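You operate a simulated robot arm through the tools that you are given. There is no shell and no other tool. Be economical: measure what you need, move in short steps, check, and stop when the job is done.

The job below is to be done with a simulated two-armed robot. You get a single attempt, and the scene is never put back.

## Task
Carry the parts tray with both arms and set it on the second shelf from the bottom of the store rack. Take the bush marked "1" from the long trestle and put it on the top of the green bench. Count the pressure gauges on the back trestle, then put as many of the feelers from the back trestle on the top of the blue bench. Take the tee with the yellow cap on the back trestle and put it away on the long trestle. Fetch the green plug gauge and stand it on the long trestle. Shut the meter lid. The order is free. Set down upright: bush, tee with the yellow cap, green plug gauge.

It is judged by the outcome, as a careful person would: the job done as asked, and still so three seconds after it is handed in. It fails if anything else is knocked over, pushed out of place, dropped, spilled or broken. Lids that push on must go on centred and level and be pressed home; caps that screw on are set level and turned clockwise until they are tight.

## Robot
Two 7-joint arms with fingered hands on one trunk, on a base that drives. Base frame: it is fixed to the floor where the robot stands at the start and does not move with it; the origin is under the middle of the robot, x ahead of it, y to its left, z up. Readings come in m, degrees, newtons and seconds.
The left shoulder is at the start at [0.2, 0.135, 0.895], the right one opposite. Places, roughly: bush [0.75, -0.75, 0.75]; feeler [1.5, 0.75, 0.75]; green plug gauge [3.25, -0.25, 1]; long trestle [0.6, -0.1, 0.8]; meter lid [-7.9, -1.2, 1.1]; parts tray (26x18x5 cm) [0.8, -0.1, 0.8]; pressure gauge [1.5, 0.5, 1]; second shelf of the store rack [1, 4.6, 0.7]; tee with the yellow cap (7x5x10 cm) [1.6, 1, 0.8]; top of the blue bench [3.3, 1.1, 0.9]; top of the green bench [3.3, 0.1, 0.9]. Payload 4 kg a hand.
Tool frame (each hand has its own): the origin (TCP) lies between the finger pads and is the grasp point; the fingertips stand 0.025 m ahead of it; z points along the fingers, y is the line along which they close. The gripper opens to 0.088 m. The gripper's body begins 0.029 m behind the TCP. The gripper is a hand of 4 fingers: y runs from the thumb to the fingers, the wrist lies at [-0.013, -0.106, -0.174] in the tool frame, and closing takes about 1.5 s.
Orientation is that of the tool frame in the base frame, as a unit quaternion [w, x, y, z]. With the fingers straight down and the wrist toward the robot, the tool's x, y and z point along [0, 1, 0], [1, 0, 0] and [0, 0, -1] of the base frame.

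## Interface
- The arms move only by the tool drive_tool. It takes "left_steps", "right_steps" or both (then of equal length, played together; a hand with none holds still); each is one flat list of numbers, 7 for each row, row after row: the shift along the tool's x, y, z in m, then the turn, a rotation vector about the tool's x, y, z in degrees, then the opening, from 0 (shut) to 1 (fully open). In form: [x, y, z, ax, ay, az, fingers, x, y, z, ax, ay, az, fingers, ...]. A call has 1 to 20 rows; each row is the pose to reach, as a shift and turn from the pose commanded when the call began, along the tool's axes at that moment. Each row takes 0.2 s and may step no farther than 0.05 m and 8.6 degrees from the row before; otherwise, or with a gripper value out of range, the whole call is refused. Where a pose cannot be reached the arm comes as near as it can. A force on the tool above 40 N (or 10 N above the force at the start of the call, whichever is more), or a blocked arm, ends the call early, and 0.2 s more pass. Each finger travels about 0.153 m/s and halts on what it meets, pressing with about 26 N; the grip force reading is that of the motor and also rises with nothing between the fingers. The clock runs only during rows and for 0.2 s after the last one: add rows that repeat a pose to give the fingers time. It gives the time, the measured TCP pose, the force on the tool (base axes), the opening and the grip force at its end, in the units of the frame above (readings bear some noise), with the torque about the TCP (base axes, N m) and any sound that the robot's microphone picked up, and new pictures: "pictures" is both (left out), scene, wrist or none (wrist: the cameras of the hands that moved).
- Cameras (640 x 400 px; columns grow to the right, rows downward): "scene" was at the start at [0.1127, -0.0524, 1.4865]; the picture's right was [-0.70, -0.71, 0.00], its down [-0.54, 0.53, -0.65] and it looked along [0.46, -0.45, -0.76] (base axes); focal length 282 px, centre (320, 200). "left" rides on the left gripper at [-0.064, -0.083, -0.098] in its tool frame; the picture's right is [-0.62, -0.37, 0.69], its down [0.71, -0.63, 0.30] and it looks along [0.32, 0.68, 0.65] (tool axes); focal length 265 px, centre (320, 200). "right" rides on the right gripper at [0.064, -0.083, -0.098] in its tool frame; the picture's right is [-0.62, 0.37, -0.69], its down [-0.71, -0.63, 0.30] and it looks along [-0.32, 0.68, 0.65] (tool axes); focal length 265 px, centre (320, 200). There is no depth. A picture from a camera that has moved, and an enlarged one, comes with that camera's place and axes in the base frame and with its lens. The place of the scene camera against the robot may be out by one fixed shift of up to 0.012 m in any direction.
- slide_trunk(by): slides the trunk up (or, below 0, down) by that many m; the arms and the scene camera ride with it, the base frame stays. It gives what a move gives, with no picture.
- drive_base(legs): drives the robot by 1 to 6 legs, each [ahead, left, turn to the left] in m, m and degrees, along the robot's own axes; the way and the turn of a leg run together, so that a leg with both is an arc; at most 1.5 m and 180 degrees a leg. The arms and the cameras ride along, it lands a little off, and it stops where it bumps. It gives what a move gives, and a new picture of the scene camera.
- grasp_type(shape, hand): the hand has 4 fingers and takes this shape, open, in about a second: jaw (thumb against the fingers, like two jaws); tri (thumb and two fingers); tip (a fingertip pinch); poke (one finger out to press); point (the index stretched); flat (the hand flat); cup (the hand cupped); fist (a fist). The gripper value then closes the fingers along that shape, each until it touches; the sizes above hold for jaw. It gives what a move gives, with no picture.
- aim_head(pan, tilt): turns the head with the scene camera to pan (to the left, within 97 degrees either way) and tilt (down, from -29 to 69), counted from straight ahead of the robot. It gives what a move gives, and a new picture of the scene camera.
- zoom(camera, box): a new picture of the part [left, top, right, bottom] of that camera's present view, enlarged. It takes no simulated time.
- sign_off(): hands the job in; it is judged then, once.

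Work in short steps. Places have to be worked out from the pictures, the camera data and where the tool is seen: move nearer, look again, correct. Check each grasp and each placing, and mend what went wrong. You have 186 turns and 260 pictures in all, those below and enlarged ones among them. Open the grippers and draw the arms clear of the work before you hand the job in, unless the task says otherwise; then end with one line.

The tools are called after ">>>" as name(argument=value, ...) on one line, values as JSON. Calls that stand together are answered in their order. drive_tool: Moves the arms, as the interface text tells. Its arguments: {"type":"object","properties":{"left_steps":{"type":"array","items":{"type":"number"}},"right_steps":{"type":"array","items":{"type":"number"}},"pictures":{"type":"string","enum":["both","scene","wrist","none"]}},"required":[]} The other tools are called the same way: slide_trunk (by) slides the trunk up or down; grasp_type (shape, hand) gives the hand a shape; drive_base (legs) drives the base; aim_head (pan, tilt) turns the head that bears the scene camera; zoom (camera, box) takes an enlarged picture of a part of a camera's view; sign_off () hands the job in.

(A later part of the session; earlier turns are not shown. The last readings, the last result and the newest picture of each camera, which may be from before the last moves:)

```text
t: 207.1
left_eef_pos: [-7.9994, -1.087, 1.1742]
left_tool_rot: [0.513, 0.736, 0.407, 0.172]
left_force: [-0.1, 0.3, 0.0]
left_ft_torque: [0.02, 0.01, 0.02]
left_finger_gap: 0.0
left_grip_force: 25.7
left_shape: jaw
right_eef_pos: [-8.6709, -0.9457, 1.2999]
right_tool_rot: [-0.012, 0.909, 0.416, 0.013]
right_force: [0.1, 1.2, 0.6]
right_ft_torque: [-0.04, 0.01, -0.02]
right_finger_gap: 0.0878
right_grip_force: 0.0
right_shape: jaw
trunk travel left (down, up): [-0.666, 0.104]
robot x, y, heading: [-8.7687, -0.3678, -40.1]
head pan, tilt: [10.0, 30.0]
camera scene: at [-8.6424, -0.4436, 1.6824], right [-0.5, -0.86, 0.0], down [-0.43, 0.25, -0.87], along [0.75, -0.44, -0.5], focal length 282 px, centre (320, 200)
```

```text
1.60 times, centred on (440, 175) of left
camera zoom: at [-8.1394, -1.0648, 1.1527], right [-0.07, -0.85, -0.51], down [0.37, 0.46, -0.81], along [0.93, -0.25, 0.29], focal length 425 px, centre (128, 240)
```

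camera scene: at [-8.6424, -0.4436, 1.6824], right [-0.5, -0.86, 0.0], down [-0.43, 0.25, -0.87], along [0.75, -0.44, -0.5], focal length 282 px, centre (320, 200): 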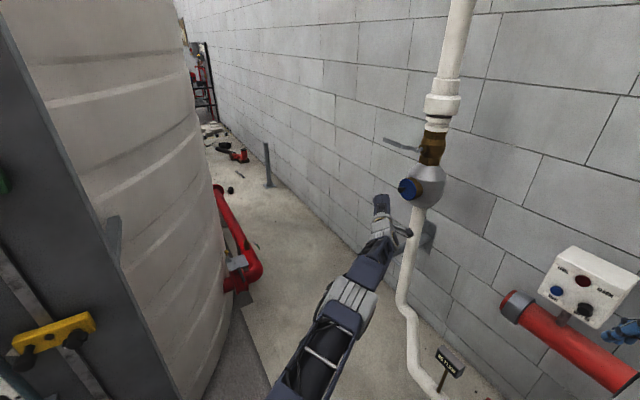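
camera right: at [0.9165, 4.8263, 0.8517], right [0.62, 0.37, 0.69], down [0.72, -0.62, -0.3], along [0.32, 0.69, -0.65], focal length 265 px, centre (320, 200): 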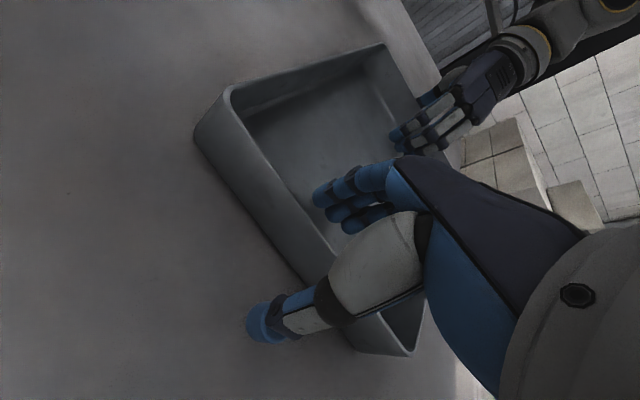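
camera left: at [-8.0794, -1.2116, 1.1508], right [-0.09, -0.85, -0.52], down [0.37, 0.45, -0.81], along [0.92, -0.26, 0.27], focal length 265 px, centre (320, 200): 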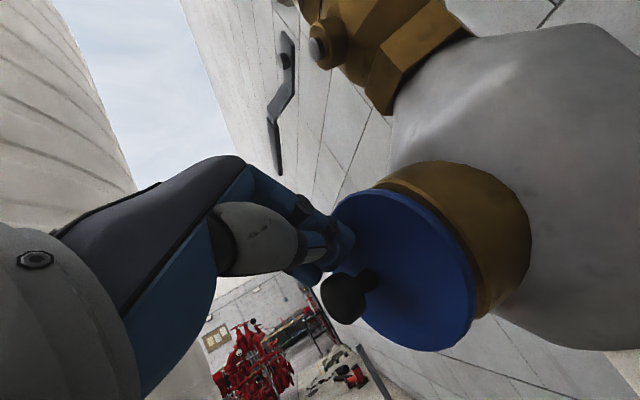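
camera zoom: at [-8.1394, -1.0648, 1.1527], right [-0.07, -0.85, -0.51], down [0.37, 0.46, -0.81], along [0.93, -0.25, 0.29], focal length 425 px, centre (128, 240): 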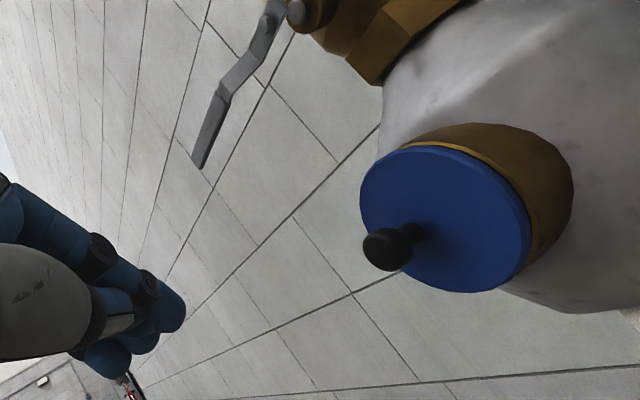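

Lid is seated flush and concentric. I retract the left arm, turn right and head back the way I came.

>>> drive_tool(left_steps=[0, -0.01, -0.03, 0, 0, 0, 0, 0, -0.02, -0.06, 0, 0, 0, 0, 0, -0.03, -0.09, 0, 0, 0, 0, 0, -0.04, -0.12, 0, 0, 0, 0, 0, -0.05, -0.15, 0, 0, 0, 0, 0, -0.06, -0.18, 0, 0, 0, 0], pictures="none")

>>> drive_base(legs=[[-0.1, -0.1, -50], [-1.0, 0, 0], [-1.4, 0, 0], [-0.8, 0, 0]])

```text
t: 208.5
left_eef_pos: [-8.1468, -0.9696, 1.1927]
left_tool_rot: [0.513, 0.736, 0.407, 0.173]
left_force: [0.0, 0.2, -0.1]
left_ft_torque: [0.0, 0.04, 0.03]
left_finger_gap: 0.0
left_grip_force: 25.4
left_shape: jaw
right_eef_pos: [-8.6719, -0.9462, 1.2995]
right_tool_rot: [-0.012, 0.909, 0.417, 0.014]
right_force: [-0.1, 0.6, 0.2]
right_ft_torque: [0.0, 0.0, -0.01]
right_finger_gap: 0.0883
right_grip_force: 0.0
right_shape: jaw
trunk travel left (down, up): [-0.666, 0.104]
robot x, y, heading: [-8.7649, -0.3626, -40.2]
head pan, tilt: [10.0, 30.0]
```

```text
t: 226.6
left_eef_pos: [-8.9811, 2.0598, 1.192]
left_tool_rot: [0.538, 0.839, 0.057, -0.06]
left_force: [0.3, 0.9, -0.1]
left_ft_torque: [0.0, 0.01, -0.04]
left_finger_gap: 0.0
left_grip_force: 26.1
left_shape: jaw
right_eef_pos: [-9.3014, 2.4762, 1.2978]
right_tool_rot: [-0.007, 1.0, -0.007, 0.019]
right_force: [0.3, 0.3, 0.3]
right_ft_torque: [0.01, 0.0, -0.01]
right_finger_gap: 0.088
right_grip_force: 0.0
right_shape: jaw
trunk travel left (down, up): [-0.666, 0.104]
robot x, y, heading: [-8.9173, 2.9209, -90.0]
head pan, tilt: [10.0, 30.0]
camera scene: at [-8.9031, 2.7744, 1.6816], right [-0.99, -0.17, 0.0], down [-0.09, 0.49, -0.87], along [0.15, -0.85, -0.5], focal length 282 px, centre (320, 200)
```

scene: 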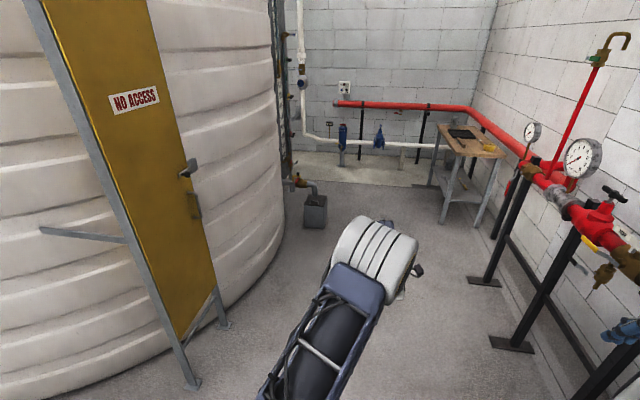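

Back through the passage; then turn to face east and go to the west lane.

>>> drive_base(legs=[[-0.3, 0, 0], [-0.25, 0.75, 0], [0, 0, 90], [0.6, 0.4, 0], [1.4, 0.12, 0], [1.3, 0.1, 0]])

```text
t: 252.6
left_eef_pos: [-4.0702, 4.1968, 1.1913]
left_tool_rot: [0.417, 0.544, 0.642, 0.344]
left_force: [-0.3, -0.8, 0.2]
left_ft_torque: [0.0, -0.02, 0.0]
left_finger_gap: 0.0002
left_grip_force: 25.8
left_shape: jaw
right_eef_pos: [-4.4787, 3.8649, 1.2982]
right_tool_rot: [-0.018, 0.702, 0.712, 0.008]
right_force: [-0.9, 0.4, -0.7]
right_ft_torque: [0.0, -0.03, 0.03]
right_finger_gap: 0.0877
right_grip_force: 0.0
right_shape: jaw
trunk travel left (down, up): [-0.666, 0.104]
robot x, y, heading: [-4.9351, 4.2367, 1.6]
head pan, tilt: [10.0, 30.0]
camera scene: at [-4.7892, 4.2585, 1.6816], right [0.2, -0.98, 0.0], down [-0.49, -0.1, -0.87], along [0.85, 0.17, -0.5], focal length 282 px, centre (320, 200)
```

scene: 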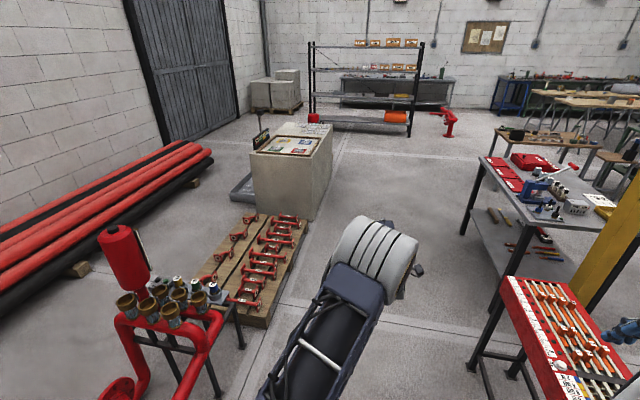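

Lane is clear at y ≈ 4.2. I restore the left arm to its default pose on the way and drive on east.

>>> drive_tool(left_steps=[0.033, -0.009, -0.02, 7, 0, 0, 0.5, 0.066, -0.018, -0.04, 14, 0, 0, 1, 0.1, -0.028, -0.06, 21, 0, 0, 1, 0.133, -0.037, -0.08, 28, 0, 0, 1, 0.166, -0.046, -0.1, 35, 0, 0, 1, 0.2, -0.056, -0.12, 42, 0, 0, 1, 0.233, -0.065, -0.14, 50, 0, 0, 1, 0.266, -0.075, -0.16, 57, 0, 0, 1, 0.3, -0.084, -0.18, 63, 0, 0, 1], pictures="none")

>>> drive_base(legs=[[1.4, -0.07, -1.6], [1.5, 0, 0], [1.5, 0, 0], [0.5, -0.3, 0], [0, -1.5, 0]])

```text
t: 254.6
left_eef_pos: [-4.2883, 4.4726, 1.1441]
left_tool_rot: [0.068, 0.685, 0.724, -0.043]
left_force: [-1.2, 5.2, 2.1]
left_ft_torque: [-0.32, -0.12, -0.1]
left_finger_gap: 0.0881
left_grip_force: 0.0
left_shape: jaw
right_eef_pos: [-4.4792, 3.8635, 1.2991]
right_tool_rot: [-0.017, 0.702, 0.712, 0.009]
right_force: [-0.2, -1.5, 0.0]
right_ft_torque: [0.09, -0.02, -0.01]
right_finger_gap: 0.0878
right_grip_force: 0.2
right_shape: jaw
trunk travel left (down, up): [-0.666, 0.104]
robot x, y, heading: [-4.9332, 4.2419, 1.7]
head pan, tilt: [10.0, 30.0]
```

```text
t: 285.0
left_eef_pos: [0.4559, 2.5496, 1.1452]
left_tool_rot: [0.07, 0.697, 0.712, -0.044]
left_force: [-0.4, 0.7, 0.6]
left_ft_torque: [0.04, -0.01, -0.01]
left_finger_gap: 0.0879
left_grip_force: 0.2
left_shape: jaw
right_eef_pos: [0.2397, 1.9445, 1.2982]
right_tool_rot: [-0.017, 0.716, 0.697, 0.008]
right_force: [-0.1, 0.3, 0.0]
right_ft_torque: [0.01, -0.02, 0.03]
right_finger_gap: 0.0882
right_grip_force: 0.0
right_shape: jaw
trunk travel left (down, up): [-0.666, 0.104]
robot x, y, heading: [-0.2017, 2.3301, -0.9]
head pan, tilt: [10.0, 30.0]
camera scene: at [-0.0536, 2.3512, 1.6816], right [0.16, -0.99, 0.0], down [-0.49, -0.08, -0.87], along [0.86, 0.14, -0.5], focal length 282 px, centre (320, 200)
```

scene: 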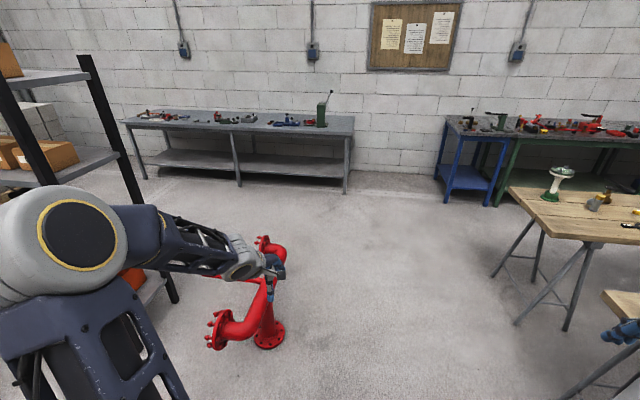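

Back at the trestles. Next the bush "1": drive to the start place beside it.

>>> drive_base(legs=[[0, -1.4, 0.9], [0.17, -0.95, 0]])

>>> aim_head(pan=-30, tilt=50)

```text
t: 296.5
left_eef_pos: [0.5757, 0.2134, 1.1451]
left_tool_rot: [0.07, 0.702, 0.707, -0.045]
left_force: [-0.3, 0.0, -0.9]
left_ft_torque: [0.02, 0.0, 0.0]
left_finger_gap: 0.0876
left_grip_force: 0.1
left_shape: jaw
right_eef_pos: [0.3503, -0.3891, 1.2994]
right_tool_rot: [-0.017, 0.722, 0.692, 0.009]
right_force: [-0.2, 0.3, 0.0]
right_ft_torque: [-0.01, 0.0, 0.02]
right_finger_gap: 0.0878
right_grip_force: 0.0
right_shape: jaw
trunk travel left (down, up): [-0.666, 0.104]
robot x, y, heading: [-0.0842, 0.0147, -1.6]
head pan, tilt: [10.0, 30.0]
camera scene: at [0.0631, 0.0228, 1.6816], right [0.14, -0.99, 0.0], down [-0.49, -0.07, -0.87], along [0.86, 0.12, -0.5], focal length 282 px, centre (320, 200)
```

scene: 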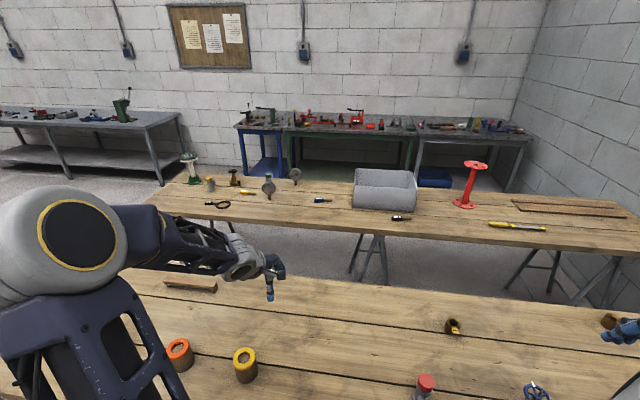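

```text
t: 297.6
left_eef_pos: [0.5745, 0.2144, 1.1441]
left_tool_rot: [0.07, 0.702, 0.708, -0.045]
left_force: [-0.3, -0.1, 0.9]
left_ft_torque: [-0.03, 0.04, -0.01]
left_finger_gap: 0.0879
left_grip_force: 0.0
left_shape: jaw
right_eef_pos: [0.352, -0.3882, 1.2994]
right_tool_rot: [-0.017, 0.721, 0.692, 0.009]
right_force: [0.0, -0.9, 0.1]
right_ft_torque: [0.0, 0.01, 0.02]
right_finger_gap: 0.0876
right_grip_force: 0.1
right_shape: jaw
trunk travel left (down, up): [-0.666, 0.104]
robot x, y, heading: [-0.081, 0.0085, -2.0]
head pan, tilt: [-30.0, 50.0]
camera scene: at [0.0391, -0.0307, 1.6521], right [-0.53, -0.85, 0.0], down [-0.65, 0.4, -0.64], along [0.55, -0.34, -0.77], focal length 282 px, centre (320, 200)
```

scene: 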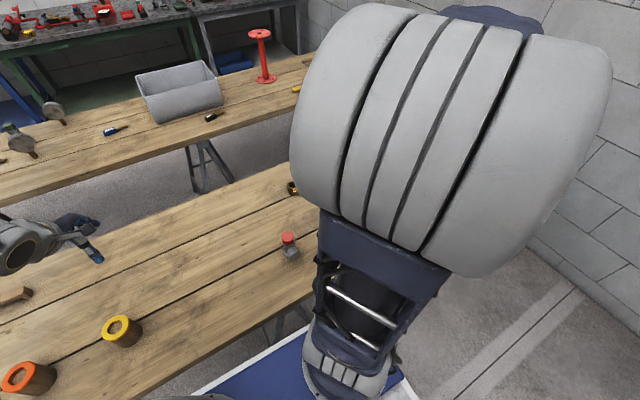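

The bush is at about [0.743, -0.34], with its tag pointing at me. I bring the right hand above it, turned ~93° so the fingers close along y, clear of the tag.

>>> drive_tool(right_steps=[0.004, 0.033, 0.025, 0, 0, -7.75, 1, 0.009, 0.066, 0.05, 0, 0, -15.5, 1, 0.013, 0.098, 0.074, 0, 0, -23.25, 1, 0.018, 0.131, 0.099, 0, 0, -31, 1, 0.022, 0.164, 0.124, 0, 0, -38.75, 1, 0.026, 0.196, 0.148, 0, 0, -46.5, 1, 0.031, 0.229, 0.173, 0, 0, -54.25, 1, 0.035, 0.262, 0.198, 0, 0, -62, 1, 0.04, 0.295, 0.223, 0, 0, -69.75, 1, 0.044, 0.327, 0.248, 0, 0, -77.5, 1, 0.049, 0.36, 0.272, 0, 0, -85.25, 1, 0.053, 0.393, 0.297, 0, 0, -93, 1, 0.053, 0.393, 0.297, 0, 0, -93, 1], pictures="both")

```text
t: 300.4
left_eef_pos: [0.5761, 0.2134, 1.1442]
left_tool_rot: [0.071, 0.702, 0.707, -0.045]
left_force: [-0.4, -0.2, 0.6]
left_ft_torque: [0.01, 0.0, -0.01]
left_finger_gap: 0.0878
left_grip_force: 0.0
left_shape: jaw
right_eef_pos: [0.7057, -0.3268, 1.0022]
right_tool_rot: [-0.005, -0.006, 1.0, 0.019]
right_force: [0.9, -0.9, 0.2]
right_ft_torque: [-0.02, 0.03, 0.01]
right_finger_gap: 0.0879
right_grip_force: 0.1
right_shape: jaw
right hand out of reach, approached as far as the arm can: row 12, 13
trunk travel left (down, up): [-0.666, 0.104]
robot x, y, heading: [-0.0837, 0.0103, -1.8]
head pan, tilt: [-30.0, 50.0]
camera scene: at [0.0396, -0.0307, 1.652], right [-0.53, -0.85, 0.0], down [-0.65, 0.4, -0.64], along [0.55, -0.34, -0.77], focal length 282 px, centre (320, 200)
camera right: at [0.6431, -0.4132, 1.0973], right [0.62, 0.35, 0.7], down [0.72, -0.61, -0.33], along [0.31, 0.71, -0.63], focal length 265 px, centre (320, 200)
```

scene: 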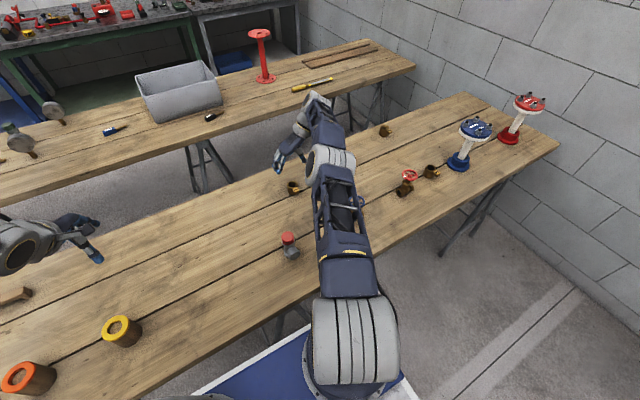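
right: 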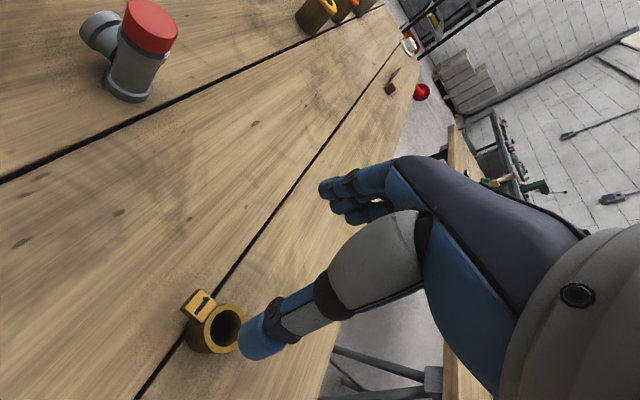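

The arm hit its reach limit 4 cm short because the trunk is high. I first pull the hand back a little and check that it responds, then lower the trunk and advance the base.

>>> drive_tool(right_steps=[0.02, 0, 0.0, 0, 0, 0, 1, 0.04, 0, 0.0, 0, 0, 0, 1, 0.06, 0, 0.0, 0, 0, 0, 1], pictures="none")

```text
t: 301.1
left_eef_pos: [0.5761, 0.214, 1.1438]
left_tool_rot: [0.07, 0.702, 0.707, -0.044]
left_force: [0.2, 0.0, 0.1]
left_ft_torque: [0.0, -0.02, 0.03]
left_finger_gap: 0.0878
left_grip_force: 0.1
left_shape: jaw
right_eef_pos: [0.6473, -0.3283, 1.0005]
right_tool_rot: [-0.005, -0.005, 1.0, 0.019]
right_force: [0.0, -1.0, -0.3]
right_ft_torque: [-0.02, 0.01, 0.02]
right_finger_gap: 0.0879
right_grip_force: 0.1
right_shape: jaw
trunk travel left (down, up): [-0.666, 0.104]
robot x, y, heading: [-0.0848, 0.0101, -1.9]
head pan, tilt: [-30.0, 50.0]
```

Responsive. Advance the base.

>>> drive_base(legs=[[0.085, -0.03, 1.9]])

>>> slide_trunk(by=-0.08)

>>> zoom(camera="right", box=[0, 0, 640, 400])

```text
t: 302.2
left_eef_pos: [0.6502, 0.2032, 1.1449]
left_tool_rot: [0.07, 0.69, 0.719, -0.043]
left_force: [0.2, 0.1, 0.7]
left_ft_torque: [-0.01, -0.02, -0.04]
left_finger_gap: 0.088
left_grip_force: 0.1
left_shape: jaw
right_eef_pos: [0.7411, -0.336, 1.0013]
right_tool_rot: [-0.006, -0.022, 1.0, 0.019]
right_force: [-0.4, 0.0, -0.4]
right_ft_torque: [0.05, 0.01, 0.03]
right_finger_gap: 0.088
right_grip_force: 0.1
right_shape: jaw
trunk travel left (down, up): [-0.666, 0.104]
robot x, y, heading: [0.0012, -0.0249, 0.1]
head pan, tilt: [-30.0, 50.0]
camera scene: at [0.123, -0.058, 1.6521], right [-0.5, -0.87, 0.0], down [-0.66, 0.38, -0.64], along [0.56, -0.32, -0.77], focal length 282 px, centre (320, 200)
```

scene: 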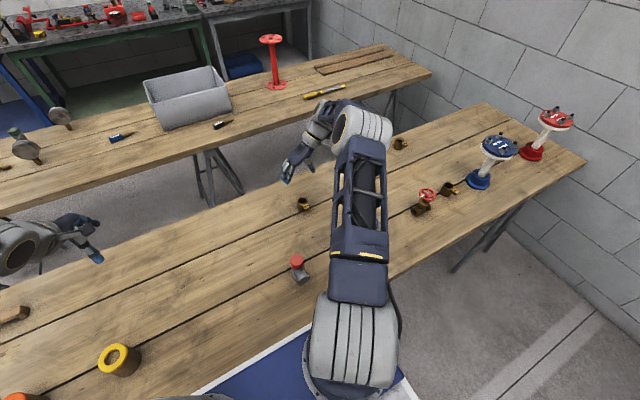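

```text
t: 303.4
left_eef_pos: [0.6501, 0.2031, 1.0637]
left_tool_rot: [0.07, 0.69, 0.719, -0.044]
left_force: [0.2, -0.2, 1.2]
left_ft_torque: [0.03, 0.0, 0.02]
left_finger_gap: 0.088
left_grip_force: 0.1
left_shape: jaw
right_eef_pos: [0.7415, -0.3366, 0.9203]
right_tool_rot: [-0.006, -0.02, 1.0, 0.018]
right_force: [-0.8, -0.2, -1.8]
right_ft_torque: [-0.01, 0.02, -0.02]
right_finger_gap: 0.0879
right_grip_force: 0.0
right_shape: jaw
trunk travel left (down, up): [-0.586, 0.184]
robot x, y, heading: [-0.0032, -0.0201, 0.0]
head pan, tilt: [-30.0, 50.0]
```

```text
1.00 times, centred on (320, 200) of right (not enlarged: the box is as wide or as high as the picture)
camera zoom: at [0.6811, -0.4244, 1.0166], right [0.61, 0.37, 0.7], down [0.74, -0.59, -0.33], along [0.29, 0.72, -0.63], focal length 265 px, centre (320, 200)
```

zoom: 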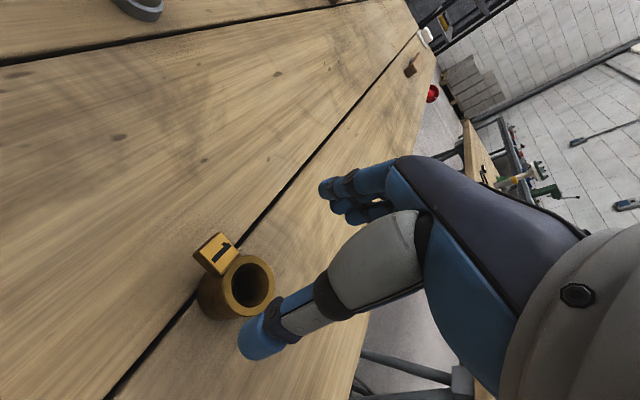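

Aligned within 1 cm. Correct by (+7 mm x, −5 mm y), descend to z 0.826 and close.

>>> drive_tool(right_steps=[-0.007, -0.005, 0.03, 0, 0, 0, 1, -0.007, -0.005, 0.06, 0, 0, 0, 1, -0.007, -0.004, 0.08, 0, 0, 0, 1, -0.007, -0.003, 0.094, 0, 0, 0, 1, -0.007, -0.003, 0.094, 0, 0, 0, 1], pictures="wrist")

```text
t: 304.6
left_eef_pos: [0.6503, 0.2017, 1.0644]
left_tool_rot: [0.07, 0.69, 0.719, -0.044]
left_force: [-0.6, 0.3, -0.5]
left_ft_torque: [0.01, -0.01, 0.03]
left_finger_gap: 0.0881
left_grip_force: 0.1
left_shape: jaw
right_eef_pos: [0.7473, -0.3349, 0.8271]
right_tool_rot: [-0.005, -0.022, 1.0, 0.018]
right_force: [0.1, 0.3, -0.4]
right_ft_torque: [0.02, -0.02, 0.0]
right_finger_gap: 0.0879
right_grip_force: 0.0
right_shape: jaw
trunk travel left (down, up): [-0.586, 0.184]
robot x, y, heading: [-0.0016, -0.0222, -0.2]
head pan, tilt: [-30.0, 50.0]
camera right: at [0.6878, -0.4231, 0.9227], right [0.61, 0.37, 0.7], down [0.74, -0.59, -0.33], along [0.29, 0.72, -0.63], focal length 265 px, centre (320, 200)
```

right: 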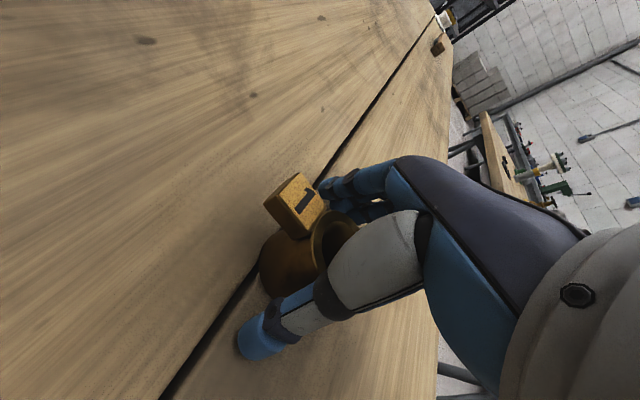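

The bush stands between thumb and fingers. Close and lift.

>>> drive_tool(right_steps=[0, 0, 0, 0, 0, 0, 0.6, 0, 0, 0, 0, 0, 0, 0.4, 0, 0, 0, 0, 0, 0, 0.2, 0, 0, 0, 0, 0, 0, 0, 0, 0, 0, 0, 0, 0, 0, 0, 0, 0, 0, 0, 0, 0, 0, 0, 0, 0, 0, 0, 0, 0, 0, 0, -0.02, 0, 0, 0, 0, 0, 0, -0.05, 0, 0, 0, 0, 0, 0, -0.08, 0, 0, 0, 0], pictures="wrist")

```text
refused: steps must hold 7 numbers for each row
```

Recounting the rows and resending.

>>> drive_tool(right_steps=[0, 0, 0, 0, 0, 0, 0.6, 0, 0, 0, 0, 0, 0, 0.4, 0, 0, 0, 0, 0, 0, 0.2, 0, 0, 0, 0, 0, 0, 0, 0, 0, 0, 0, 0, 0, 0, 0, 0, 0, 0, 0, 0, 0, 0, 0, 0, 0, 0, 0, 0, 0, 0, -0.02, 0, 0, 0, 0, 0, 0, -0.05, 0, 0, 0, 0, 0, 0, -0.08, 0, 0, 0, 0], pictures="wrist")

```text
t: 306.8
left_eef_pos: [0.6515, 0.2041, 1.0646]
left_tool_rot: [0.071, 0.69, 0.719, -0.043]
left_force: [0.0, 0.8, -0.2]
left_ft_torque: [-0.02, 0.03, 0.01]
left_finger_gap: 0.0881
left_grip_force: 0.1
left_shape: jaw
right_eef_pos: [0.7486, -0.3389, 0.9079]
right_tool_rot: [-0.005, -0.021, 1.0, 0.018]
right_force: [0.4, 0.1, -3.6]
right_ft_torque: [-0.03, -0.02, 0.01]
right_finger_gap: 0.0333
right_grip_force: 25.8
right_shape: jaw
trunk travel left (down, up): [-0.586, 0.184]
robot x, y, heading: [-0.0012, -0.0233, 0.1]
head pan, tilt: [-30.0, 50.0]
camera right: at [0.6883, -0.4275, 1.0043], right [0.61, 0.37, 0.7], down [0.74, -0.59, -0.33], along [0.29, 0.72, -0.63], focal length 265 px, centre (320, 200)
```

right: 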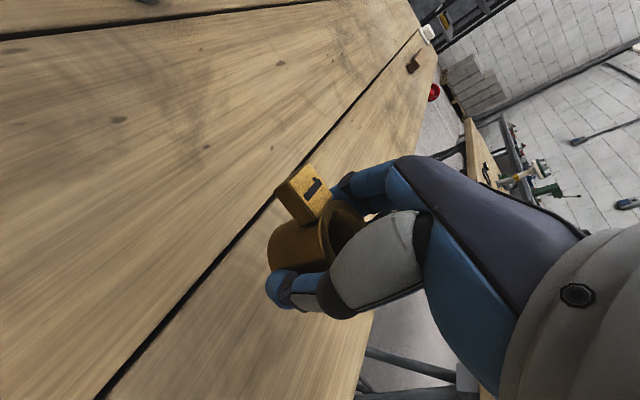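

Bush held securely (gap 33 mm). Raise the trunk and go round the left end of the trestles to the benches.

>>> slide_trunk(by=0.15)

>>> drive_base(legs=[[-0.15, 1.0, 0], [0, 1.03, 0], [1.4, 0, 0], [1.1, 0, 0]])

>>> aim_head(pan=-45, tilt=30)

```text
t: 308.6
left_eef_pos: [0.6511, 0.203, 1.2143]
left_tool_rot: [0.071, 0.69, 0.719, -0.043]
left_force: [0.9, 0.1, 0.4]
left_ft_torque: [0.01, 0.0, -0.02]
left_finger_gap: 0.0877
left_grip_force: 0.0
left_shape: jaw
right_eef_pos: [0.7492, -0.3395, 1.0585]
right_tool_rot: [-0.005, -0.021, 1.0, 0.019]
right_force: [-0.3, 0.8, -3.8]
right_ft_torque: [0.0, -0.01, 0.03]
right_finger_gap: 0.0332
right_grip_force: 26.4
right_shape: jaw
trunk travel left (down, up): [-0.736, 0.034]
robot x, y, heading: [-0.0017, -0.0227, 0.1]
head pan, tilt: [-30.0, 50.0]
```

```text
t: 330.5
left_eef_pos: [2.9952, 2.1324, 1.2141]
left_tool_rot: [0.07, 0.7, 0.709, -0.045]
left_force: [-0.6, 0.2, -0.3]
left_ft_torque: [0.0, -0.02, 0.0]
left_finger_gap: 0.0879
left_grip_force: 0.1
left_shape: jaw
right_eef_pos: [3.0788, 1.5878, 1.0588]
right_tool_rot: [-0.005, -0.007, 1.0, 0.019]
right_force: [0.1, 0.0, -2.7]
right_ft_torque: [-0.03, -0.04, -0.02]
right_finger_gap: 0.0332
right_grip_force: 26.3
right_shape: jaw
trunk travel left (down, up): [-0.736, 0.034]
robot x, y, heading: [2.338, 1.9253, -1.5]
head pan, tilt: [-30.0, 50.0]
camera scene: at [2.461, 1.8865, 1.722], right [-0.52, -0.85, 0.0], down [-0.65, 0.4, -0.64], along [0.55, -0.34, -0.77], focal length 282 px, centre (320, 200)
```

scene: 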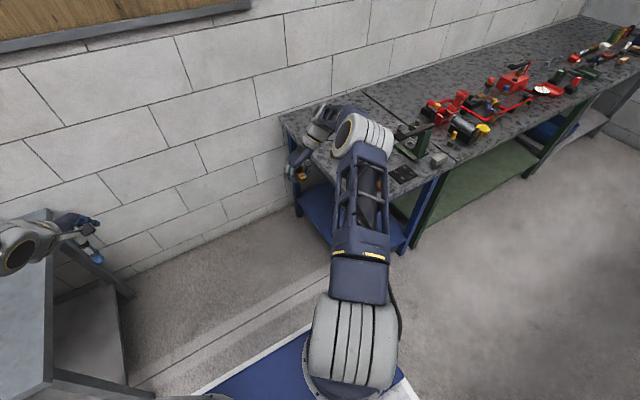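

```text
t: 331.3
left_eef_pos: [2.996, 2.1334, 1.2138]
left_tool_rot: [0.07, 0.7, 0.709, -0.044]
left_force: [0.3, 1.3, 0.3]
left_ft_torque: [0.02, -0.01, 0.04]
left_finger_gap: 0.0878
left_grip_force: 0.0
left_shape: jaw
right_eef_pos: [3.0785, 1.5885, 1.0586]
right_tool_rot: [-0.006, -0.007, 1.0, 0.019]
right_force: [0.5, 0.5, -2.3]
right_ft_torque: [0.01, -0.03, -0.02]
right_finger_gap: 0.0331
right_grip_force: 26.2
right_shape: jaw
trunk travel left (down, up): [-0.736, 0.034]
robot x, y, heading: [2.3421, 1.9253, -1.6]
head pan, tilt: [-45.0, 30.0]
camera scene: at [2.4577, 1.8612, 1.7515], right [-0.72, -0.69, 0.0], down [-0.34, 0.36, -0.87], along [0.6, -0.63, -0.5], focal length 282 px, centre (320, 200)
```

scene: 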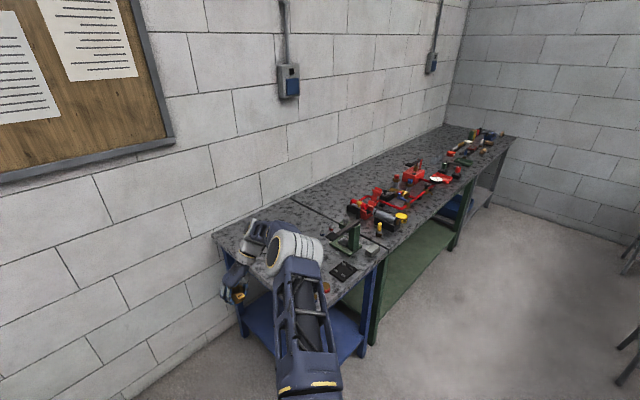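

The right hand is just left of the blue bench. I retract both hands before crabbing along the bench fronts.

>>> drive_tool(left_steps=[0, -0.035, 0, 0, 0, 0, 1, 0, -0.07, 0, 0, 0, 0, 1, 0, -0.105, 0, 0, 0, 0, 1, 0, -0.14, 0, 0, 0, 0, 1, 0, -0.17, 0, 0, 0, 0, 1, 0, -0.2, 0, 0, 0, 0, 1], right_steps=[0.035, 0, -0.01, 0, 0, 0, 0, 0.07, 0, -0.02, 0, 0, 0, 0, 0.105, 0, -0.03, 0, 0, 0, 0, 0.14, 0, -0.04, 0, 0, 0, 0, 0.18, 0, -0.05, 0, 0, 0, 0, 0.22, 0, -0.06, 0, 0, 0, 0], pictures="none")

>>> drive_base(legs=[[0, -1.3, 1.5]])

>>> aim_head(pan=-10, tilt=30)

```text
t: 332.7
left_eef_pos: [2.847, 2.1612, 1.2332]
left_tool_rot: [0.069, 0.701, 0.708, -0.045]
left_force: [-0.4, 0.0, 0.3]
left_ft_torque: [-0.01, -0.01, -0.02]
left_finger_gap: 0.0878
left_grip_force: 0.1
left_shape: jaw
left hand out of reach, approached as far as the arm can: row 4, 5, 6
right_eef_pos: [2.8561, 1.5803, 1.1185]
right_tool_rot: [-0.005, -0.007, 1.0, 0.019]
right_force: [0.6, -0.4, -2.8]
right_ft_torque: [0.0, -0.01, 0.01]
right_finger_gap: 0.0325
right_grip_force: 26.0
right_shape: jaw
trunk travel left (down, up): [-0.736, 0.034]
robot x, y, heading: [2.3315, 1.9267, -1.4]
head pan, tilt: [-45.0, 30.0]
```

```text
t: 339.0
left_eef_pos: [2.8159, 0.9071, 1.2331]
left_tool_rot: [0.071, 0.699, 0.71, -0.046]
left_force: [-0.2, 0.2, -0.4]
left_ft_torque: [-0.05, 0.01, 0.0]
left_finger_gap: 0.0882
left_grip_force: 0.0
left_shape: jaw
right_eef_pos: [2.8278, 0.3259, 1.1188]
right_tool_rot: [-0.006, -0.01, 1.0, 0.019]
right_force: [-0.6, 0.4, -3.7]
right_ft_torque: [-0.01, -0.01, -0.01]
right_finger_gap: 0.0328
right_grip_force: 25.5
right_shape: jaw
trunk travel left (down, up): [-0.736, 0.034]
robot x, y, heading: [2.3088, 0.6673, -1.2]
head pan, tilt: [-45.0, 30.0]
camera scene: at [2.4281, 0.6054, 1.7516], right [-0.72, -0.69, 0.0], down [-0.35, 0.36, -0.87], along [0.6, -0.63, -0.5], focal length 282 px, centre (320, 200)
```

scene: 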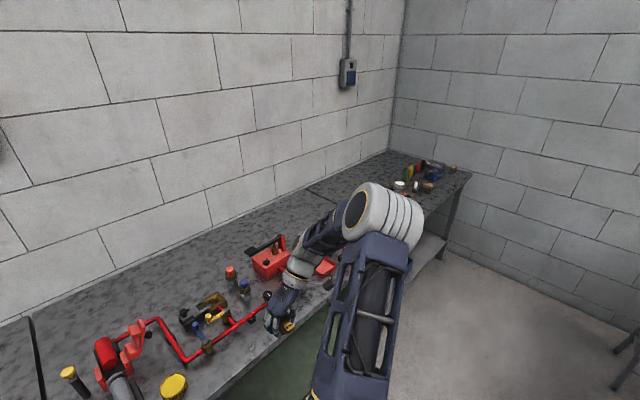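

```text
t: 340.0
left_eef_pos: [2.8159, 0.9081, 1.2339]
left_tool_rot: [0.07, 0.699, 0.71, -0.045]
left_force: [0.3, -0.5, -0.7]
left_ft_torque: [0.01, 0.02, 0.01]
left_finger_gap: 0.0878
left_grip_force: 0.0
left_shape: jaw
right_eef_pos: [2.8263, 0.3262, 1.1186]
right_tool_rot: [-0.006, -0.01, 1.0, 0.018]
right_force: [0.2, -0.2, -2.2]
right_ft_torque: [0.01, -0.04, 0.03]
right_finger_gap: 0.0325
right_grip_force: 25.7
right_shape: jaw
trunk travel left (down, up): [-0.736, 0.034]
robot x, y, heading: [2.303, 0.672, -1.5]
head pan, tilt: [-10.0, 30.0]
camera scene: at [2.4542, 0.653, 1.7516], right [-0.2, -0.98, 0.0], down [-0.49, 0.1, -0.87], along [0.85, -0.17, -0.5], focal length 282 px, centre (320, 200)
```

scene: 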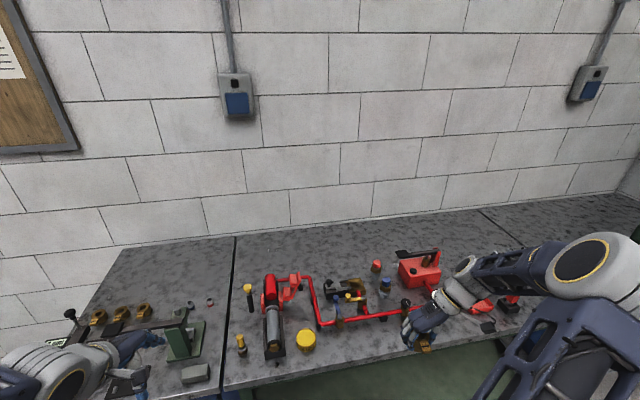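

I see the green bench (between the two seams). I crab right to face its middle and look again.

>>> drive_base(legs=[[0, -0.5, 1.3]])

>>> aim_head(pan=0, tilt=35)

>>> zoom(camera="scene", box=[100, 150, 500, 400])

```text
t: 342.9
left_eef_pos: [2.8054, 0.4341, 1.2328]
left_tool_rot: [0.07, 0.686, 0.723, -0.044]
left_force: [-0.4, -0.7, 0.0]
left_ft_torque: [-0.05, 0.0, 0.0]
left_finger_gap: 0.0875
left_grip_force: 0.1
left_shape: jaw
right_eef_pos: [2.8386, -0.1474, 1.1187]
right_tool_rot: [-0.006, -0.027, 0.999, 0.019]
right_force: [-0.4, -0.1, -2.1]
right_ft_torque: [0.01, -0.03, -0.01]
right_finger_gap: 0.0329
right_grip_force: 25.9
right_shape: jaw
trunk travel left (down, up): [-0.736, 0.034]
robot x, y, heading: [2.3057, 0.1765, 0.9]
head pan, tilt: [-10.0, 30.0]
camera scene: at [2.4531, 0.1663, 1.7516], right [-0.16, -0.99, 0.0], down [-0.49, 0.08, -0.87], along [0.85, -0.14, -0.5], focal length 282 px, centre (320, 200)
```

scene: 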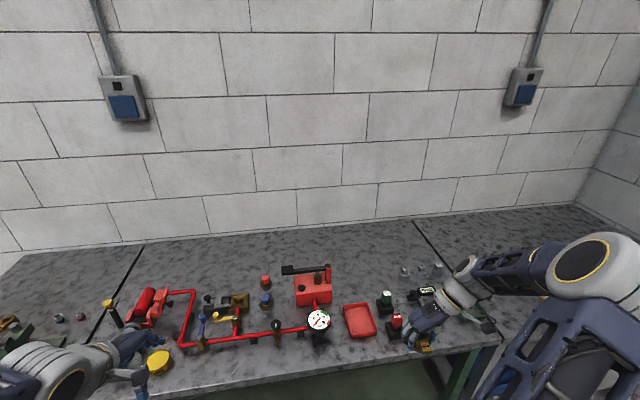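

```text
t: 343.7
left_eef_pos: [2.8056, 0.4333, 1.2333]
left_tool_rot: [0.071, 0.686, 0.722, -0.045]
left_force: [-1.0, 0.4, -0.5]
left_ft_torque: [-0.03, 0.0, -0.01]
left_finger_gap: 0.0881
left_grip_force: 0.1
left_shape: jaw
right_eef_pos: [2.8365, -0.1471, 1.1187]
right_tool_rot: [-0.006, -0.027, 0.999, 0.018]
right_force: [0.4, -0.1, -3.2]
right_ft_torque: [-0.02, 0.0, 0.0]
right_finger_gap: 0.0329
right_grip_force: 25.5
right_shape: jaw
trunk travel left (down, up): [-0.736, 0.034]
robot x, y, heading: [2.3056, 0.1783, 1.0]
head pan, tilt: [0.0, 35.0]
camera scene: at [2.4519, 0.1819, 1.7438], right [0.01, -1.0, 0.0], down [-0.57, -0.01, -0.82], along [0.82, 0.01, -0.57], focal length 282 px, centre (320, 200)
```

scene: 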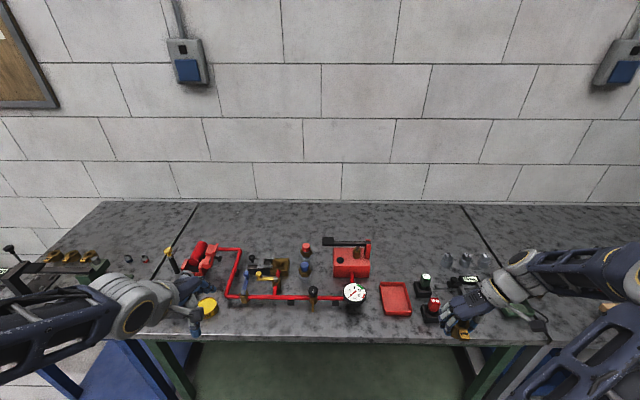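

```text
1.60 times, centred on (300, 275) of scene
camera zoom: at [2.4519, 0.1819, 1.7438], right [0.01, -1.0, 0.0], down [-0.57, -0.01, -0.82], along [0.82, 0.01, -0.57], focal length 450 px, centre (352, 80)
```

zoom: 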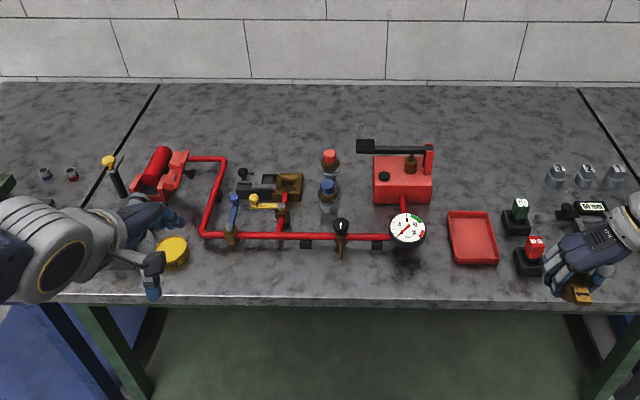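

Green and red plug gauges stand at about [3.12, -0.19]; the bench front edge is at x ≈ 2.91. There's free room behind the red tray near [3.25, -0.12]. I advance 0.1 m and swing the bush there (hand turned so the wrist is toward me), keeping high.

>>> drive_base(legs=[[0.1, 0, -1]])

>>> drive_tool(right_steps=[-0.028, 0.001, 0, 0, 0, 8.2, 0, -0.057, 0.002, 0, 0, 0, 16.4, 0, -0.085, 0.003, 0, 0, 0, 24.6, 0, -0.113, 0.004, 0, 0, 0, 32.8, 0, -0.142, 0.005, 0, 0, 0, 41, 0, -0.17, 0.006, 0, 0, 0, 49.2, 0, -0.198, 0.007, 0, 0, 0, 57.4, 0, -0.226, 0.008, 0, 0, 0, 65.6, 0, -0.255, 0.009, 0, 0, 0, 73.8, 0, -0.283, 0.01, 0, 0, 0, 82, 0, -0.311, 0.01, 0, 0, 0, 90, 0, -0.311, 0.01, 0, 0, 0, 90, 0])

```text
t: 344.8
left_eef_pos: [2.9097, 0.4252, 1.233]
left_tool_rot: [0.07, 0.692, 0.717, -0.044]
left_force: [0.2, -0.6, -0.8]
left_ft_torque: [0.01, 0.0, 0.0]
left_finger_gap: 0.0879
left_grip_force: 0.0
left_shape: jaw
right_eef_pos: [2.9332, -0.156, 1.1189]
right_tool_rot: [-0.005, -0.019, 1.0, 0.018]
right_force: [-0.7, 0.1, -2.5]
right_ft_torque: [-0.02, 0.01, 0.01]
right_finger_gap: 0.0327
right_grip_force: 26.0
right_shape: jaw
trunk travel left (down, up): [-0.736, 0.034]
robot x, y, heading: [2.4071, 0.1779, -0.2]
head pan, tilt: [0.0, 35.0]
camera scene: at [2.5527, 0.1799, 1.7438], right [0.0, -1.0, 0.0], down [-0.57, 0.0, -0.82], along [0.82, 0.0, -0.57], focal length 282 px, centre (320, 200)
```

scene: 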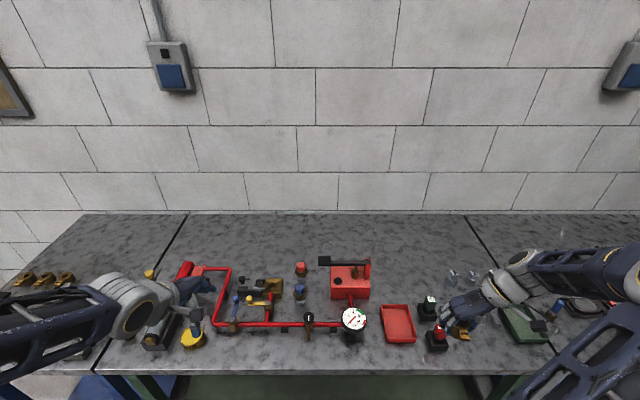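

```text
t: 347.4
left_eef_pos: [2.911, 0.4248, 1.2335]
left_tool_rot: [0.07, 0.692, 0.717, -0.045]
left_force: [-0.2, -0.4, -0.3]
left_ft_torque: [0.04, -0.01, -0.02]
left_finger_gap: 0.0877
left_grip_force: 0.1
left_shape: jaw
right_eef_pos: [3.2413, -0.1337, 1.1156]
right_tool_rot: [-0.017, 0.694, 0.72, 0.009]
right_force: [0.4, 0.6, -3.0]
right_ft_torque: [0.01, 0.01, -0.01]
right_finger_gap: 0.0325
right_grip_force: 26.3
right_shape: jaw
trunk travel left (down, up): [-0.736, 0.034]
robot x, y, heading: [2.4081, 0.1783, -0.1]
head pan, tilt: [0.0, 35.0]
camera scene: at [2.553, 0.18, 1.7438], right [0.0, -1.0, 0.0], down [-0.57, 0.0, -0.82], along [0.82, 0.0, -0.57], focal length 282 px, centre (320, 200)
camera right: at [3.1574, -0.0757, 1.2161], right [0.4, -0.63, 0.67], down [-0.61, -0.73, -0.32], along [0.69, -0.27, -0.67], focal length 265 px, centre (320, 200)
```

scene: 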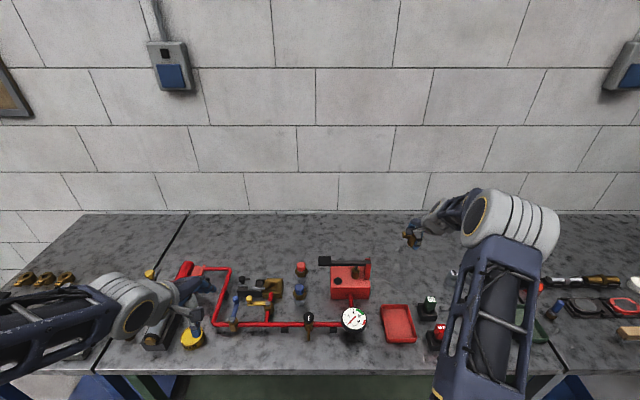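
right: 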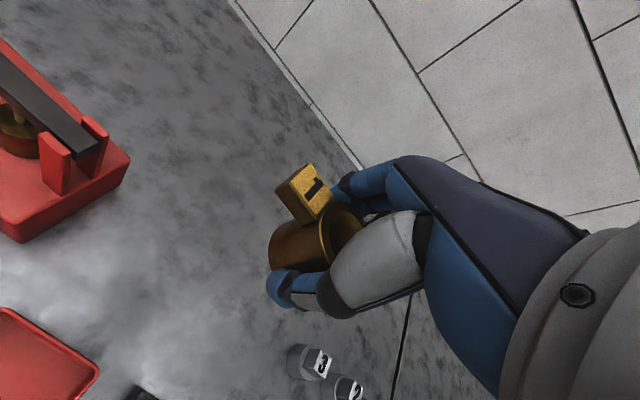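

The spot below is free. Lowering the bush: 0.17 m, then check.

>>> drive_tool(right_steps=[0, 0, 0.04, 0, 0, 0, 0, 0, 0, 0.08, 0, 0, 0, 0, 0, 0, 0.12, 0, 0, 0, 0, 0, 0, 0.15, 0, 0, 0, 0, 0, 0, 0.165, 0, 0, 0, 0, 0, 0, 0.17, 0, 0, 0, 0], pictures="wrist")

```text
t: 348.8
left_eef_pos: [2.9103, 0.4257, 1.2336]
left_tool_rot: [0.07, 0.692, 0.717, -0.045]
left_force: [0.6, -0.6, 0.1]
left_ft_torque: [-0.01, -0.02, 0.0]
left_finger_gap: 0.0879
left_grip_force: 0.1
left_shape: jaw
right_eef_pos: [3.2416, -0.1273, 0.9475]
right_tool_rot: [-0.016, 0.693, 0.72, 0.01]
right_force: [0.3, 0.4, -3.2]
right_ft_torque: [0.01, 0.04, 0.03]
right_finger_gap: 0.0325
right_grip_force: 26.3
right_shape: jaw
trunk travel left (down, up): [-0.736, 0.034]
robot x, y, heading: [2.4097, 0.1749, -0.2]
head pan, tilt: [0.0, 35.0]
camera right: at [3.1573, -0.0694, 1.0482], right [0.4, -0.63, 0.67], down [-0.61, -0.73, -0.32], along [0.69, -0.27, -0.67], focal length 265 px, centre (320, 200)
```

right: 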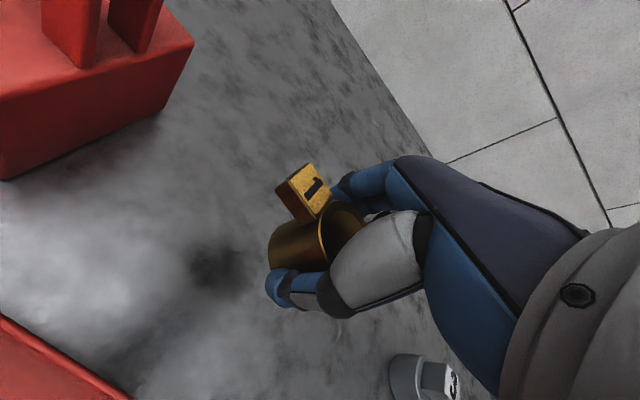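

Still in the air. Lower in 4 mm rows until it touches.

>>> drive_tool(right_steps=[0, 0, 0.005, 0, 0, 0, 0, 0, 0, 0.01, 0, 0, 0, 0, 0, 0, 0.014, 0, 0, 0, 0, 0, 0, 0.018, 0, 0, 0, 0], pictures="none")

```text
t: 349.8
left_eef_pos: [2.9108, 0.4245, 1.2331]
left_tool_rot: [0.07, 0.693, 0.716, -0.046]
left_force: [0.0, -0.1, -0.3]
left_ft_torque: [0.03, 0.02, 0.03]
left_finger_gap: 0.0879
left_grip_force: 0.1
left_shape: jaw
right_eef_pos: [3.2425, -0.1265, 0.9286]
right_tool_rot: [-0.017, 0.693, 0.72, 0.009]
right_force: [-0.2, -0.8, -2.3]
right_ft_torque: [-0.03, 0.02, -0.02]
right_finger_gap: 0.0324
right_grip_force: 26.2
right_shape: jaw
trunk travel left (down, up): [-0.736, 0.034]
robot x, y, heading: [2.4062, 0.1782, -0.3]
head pan, tilt: [0.0, 35.0]
```

Not touching yet; continue down.

>>> drive_tool(right_steps=[0, 0, 0.004, 0, 0, 0, 0, 0, 0, 0.008, 0, 0, 0, 0, 0, 0, 0.012, 0, 0, 0, 0, 0, 0, 0.016, 0, 0, 0, 0, 0, 0, 0.02, 0, 0, 0, 0], pictures="wrist")

```text
t: 351.0
left_eef_pos: [2.911, 0.4252, 1.2334]
left_tool_rot: [0.07, 0.693, 0.717, -0.045]
left_force: [-0.5, 0.2, -0.9]
left_ft_torque: [0.02, 0.0, 0.03]
left_finger_gap: 0.0877
left_grip_force: 0.1
left_shape: jaw
right_eef_pos: [3.2409, -0.1274, 0.9082]
right_tool_rot: [-0.016, 0.693, 0.72, 0.009]
right_force: [0.6, 0.0, -3.0]
right_ft_torque: [0.0, 0.04, -0.03]
right_finger_gap: 0.0324
right_grip_force: 26.3
right_shape: jaw
trunk travel left (down, up): [-0.736, 0.034]
robot x, y, heading: [2.4064, 0.1793, -0.3]
head pan, tilt: [0.0, 35.0]
camera right: at [3.1563, -0.0679, 1.0093], right [0.4, -0.63, 0.67], down [-0.61, -0.73, -0.32], along [0.69, -0.27, -0.67], focal length 265 px, centre (320, 200)
```

right: 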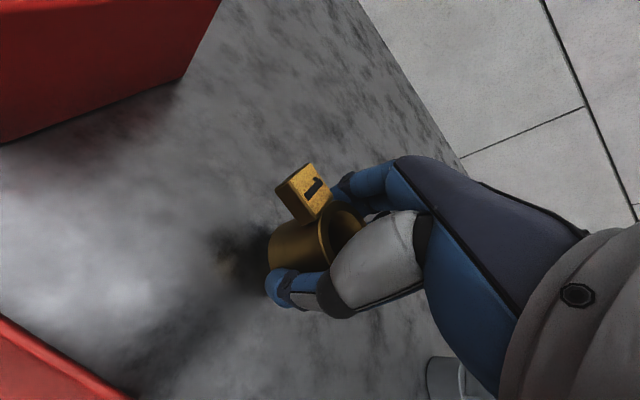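

Shadow is still detached slightly; bench must be nearer z 0.86. Continue down in 4 mm rows.

>>> drive_tool(right_steps=[0, 0, 0.004, 0, 0, 0, 0, 0, 0, 0.008, 0, 0, 0, 0, 0, 0, 0.012, 0, 0, 0, 0, 0, 0, 0.015, 0, 0, 0, 0, 0, 0, 0.018, 0, 0, 0, 0, 0, 0, 0.021, 0, 0, 0, 0, 0, 0, 0.024, 0, 0, 0, 0], pictures="wrist")

```text
t: 352.6
left_eef_pos: [2.9108, 0.4252, 1.2334]
left_tool_rot: [0.07, 0.693, 0.716, -0.045]
left_force: [-0.7, 0.1, 0.1]
left_ft_torque: [-0.04, -0.03, 0.03]
left_finger_gap: 0.0879
left_grip_force: 0.0
left_shape: jaw
right_eef_pos: [3.2409, -0.1246, 0.8865]
right_tool_rot: [-0.015, 0.694, 0.72, 0.01]
right_force: [-2.3, 1.1, 11.2]
right_ft_torque: [0.0, -0.2, 0.03]
right_finger_gap: 0.0334
right_grip_force: 25.6
right_shape: jaw
trunk travel left (down, up): [-0.736, 0.034]
robot x, y, heading: [2.4059, 0.1792, -0.1]
head pan, tilt: [0.0, 35.0]
camera right: at [3.1557, -0.0659, 0.9872], right [0.4, -0.63, 0.67], down [-0.61, -0.73, -0.33], along [0.69, -0.28, -0.67], focal length 265 px, centre (320, 200)
```

right: 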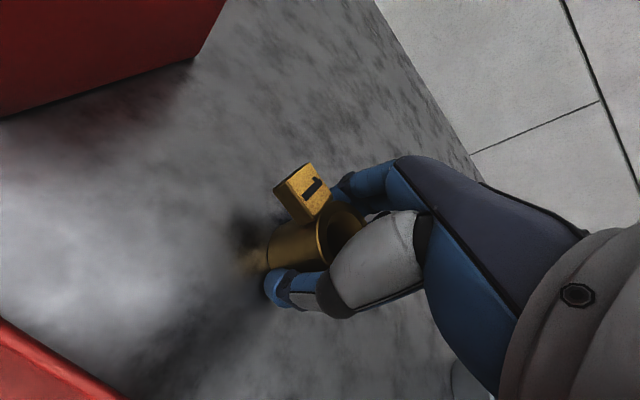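

Touching. Open gently and lift straight up.

>>> drive_tool(right_steps=[0, 0, -0.001, 0, 0, 0, 0.45, 0, 0, -0.001, 0, 0, 0, 0.7, 0, 0, -0.001, 0, 0, 0, 0.9, 0, 0, -0.001, 0, 0, 0, 0.9, 0, 0, -0.02, 0, 0, 0, 0.9, 0, 0, -0.05, 0, 0, 0, 0.9, 0, 0, -0.09, 0, 0, 0, 0.9, 0, 0, -0.13, 0, 0, 0, 0.9, 0, 0, -0.17, 0, 0, 0, 0.9, 0, 0, -0.21, 0, 0, 0, 0.9], pictures="wrist")

```text
t: 354.8
left_eef_pos: [2.9113, 0.4251, 1.2335]
left_tool_rot: [0.07, 0.692, 0.717, -0.045]
left_force: [-0.2, -0.3, -0.1]
left_ft_torque: [0.01, 0.0, 0.03]
left_finger_gap: 0.0878
left_grip_force: 0.1
left_shape: jaw
right_eef_pos: [3.2428, -0.1314, 1.0943]
right_tool_rot: [-0.017, 0.693, 0.72, 0.009]
right_force: [-0.1, 1.0, -1.0]
right_ft_torque: [-0.01, -0.01, -0.02]
right_finger_gap: 0.079
right_grip_force: 0.0
right_shape: jaw
trunk travel left (down, up): [-0.736, 0.034]
robot x, y, heading: [2.4104, 0.1795, -0.2]
head pan, tilt: [0.0, 35.0]
camera right: at [3.1584, -0.0718, 1.1952], right [0.4, -0.63, 0.67], down [-0.61, -0.73, -0.32], along [0.69, -0.27, -0.67], focal length 265 px, centre (320, 200)
```

right: 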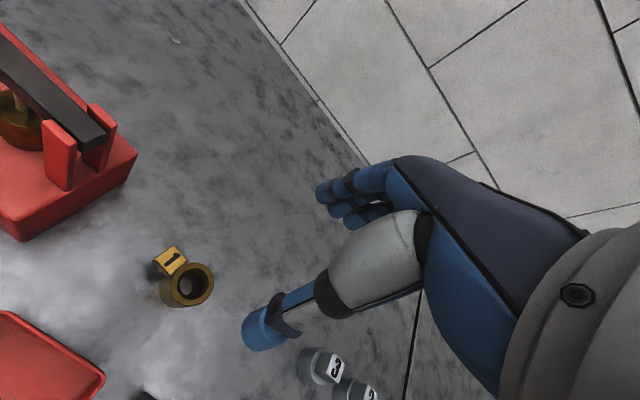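

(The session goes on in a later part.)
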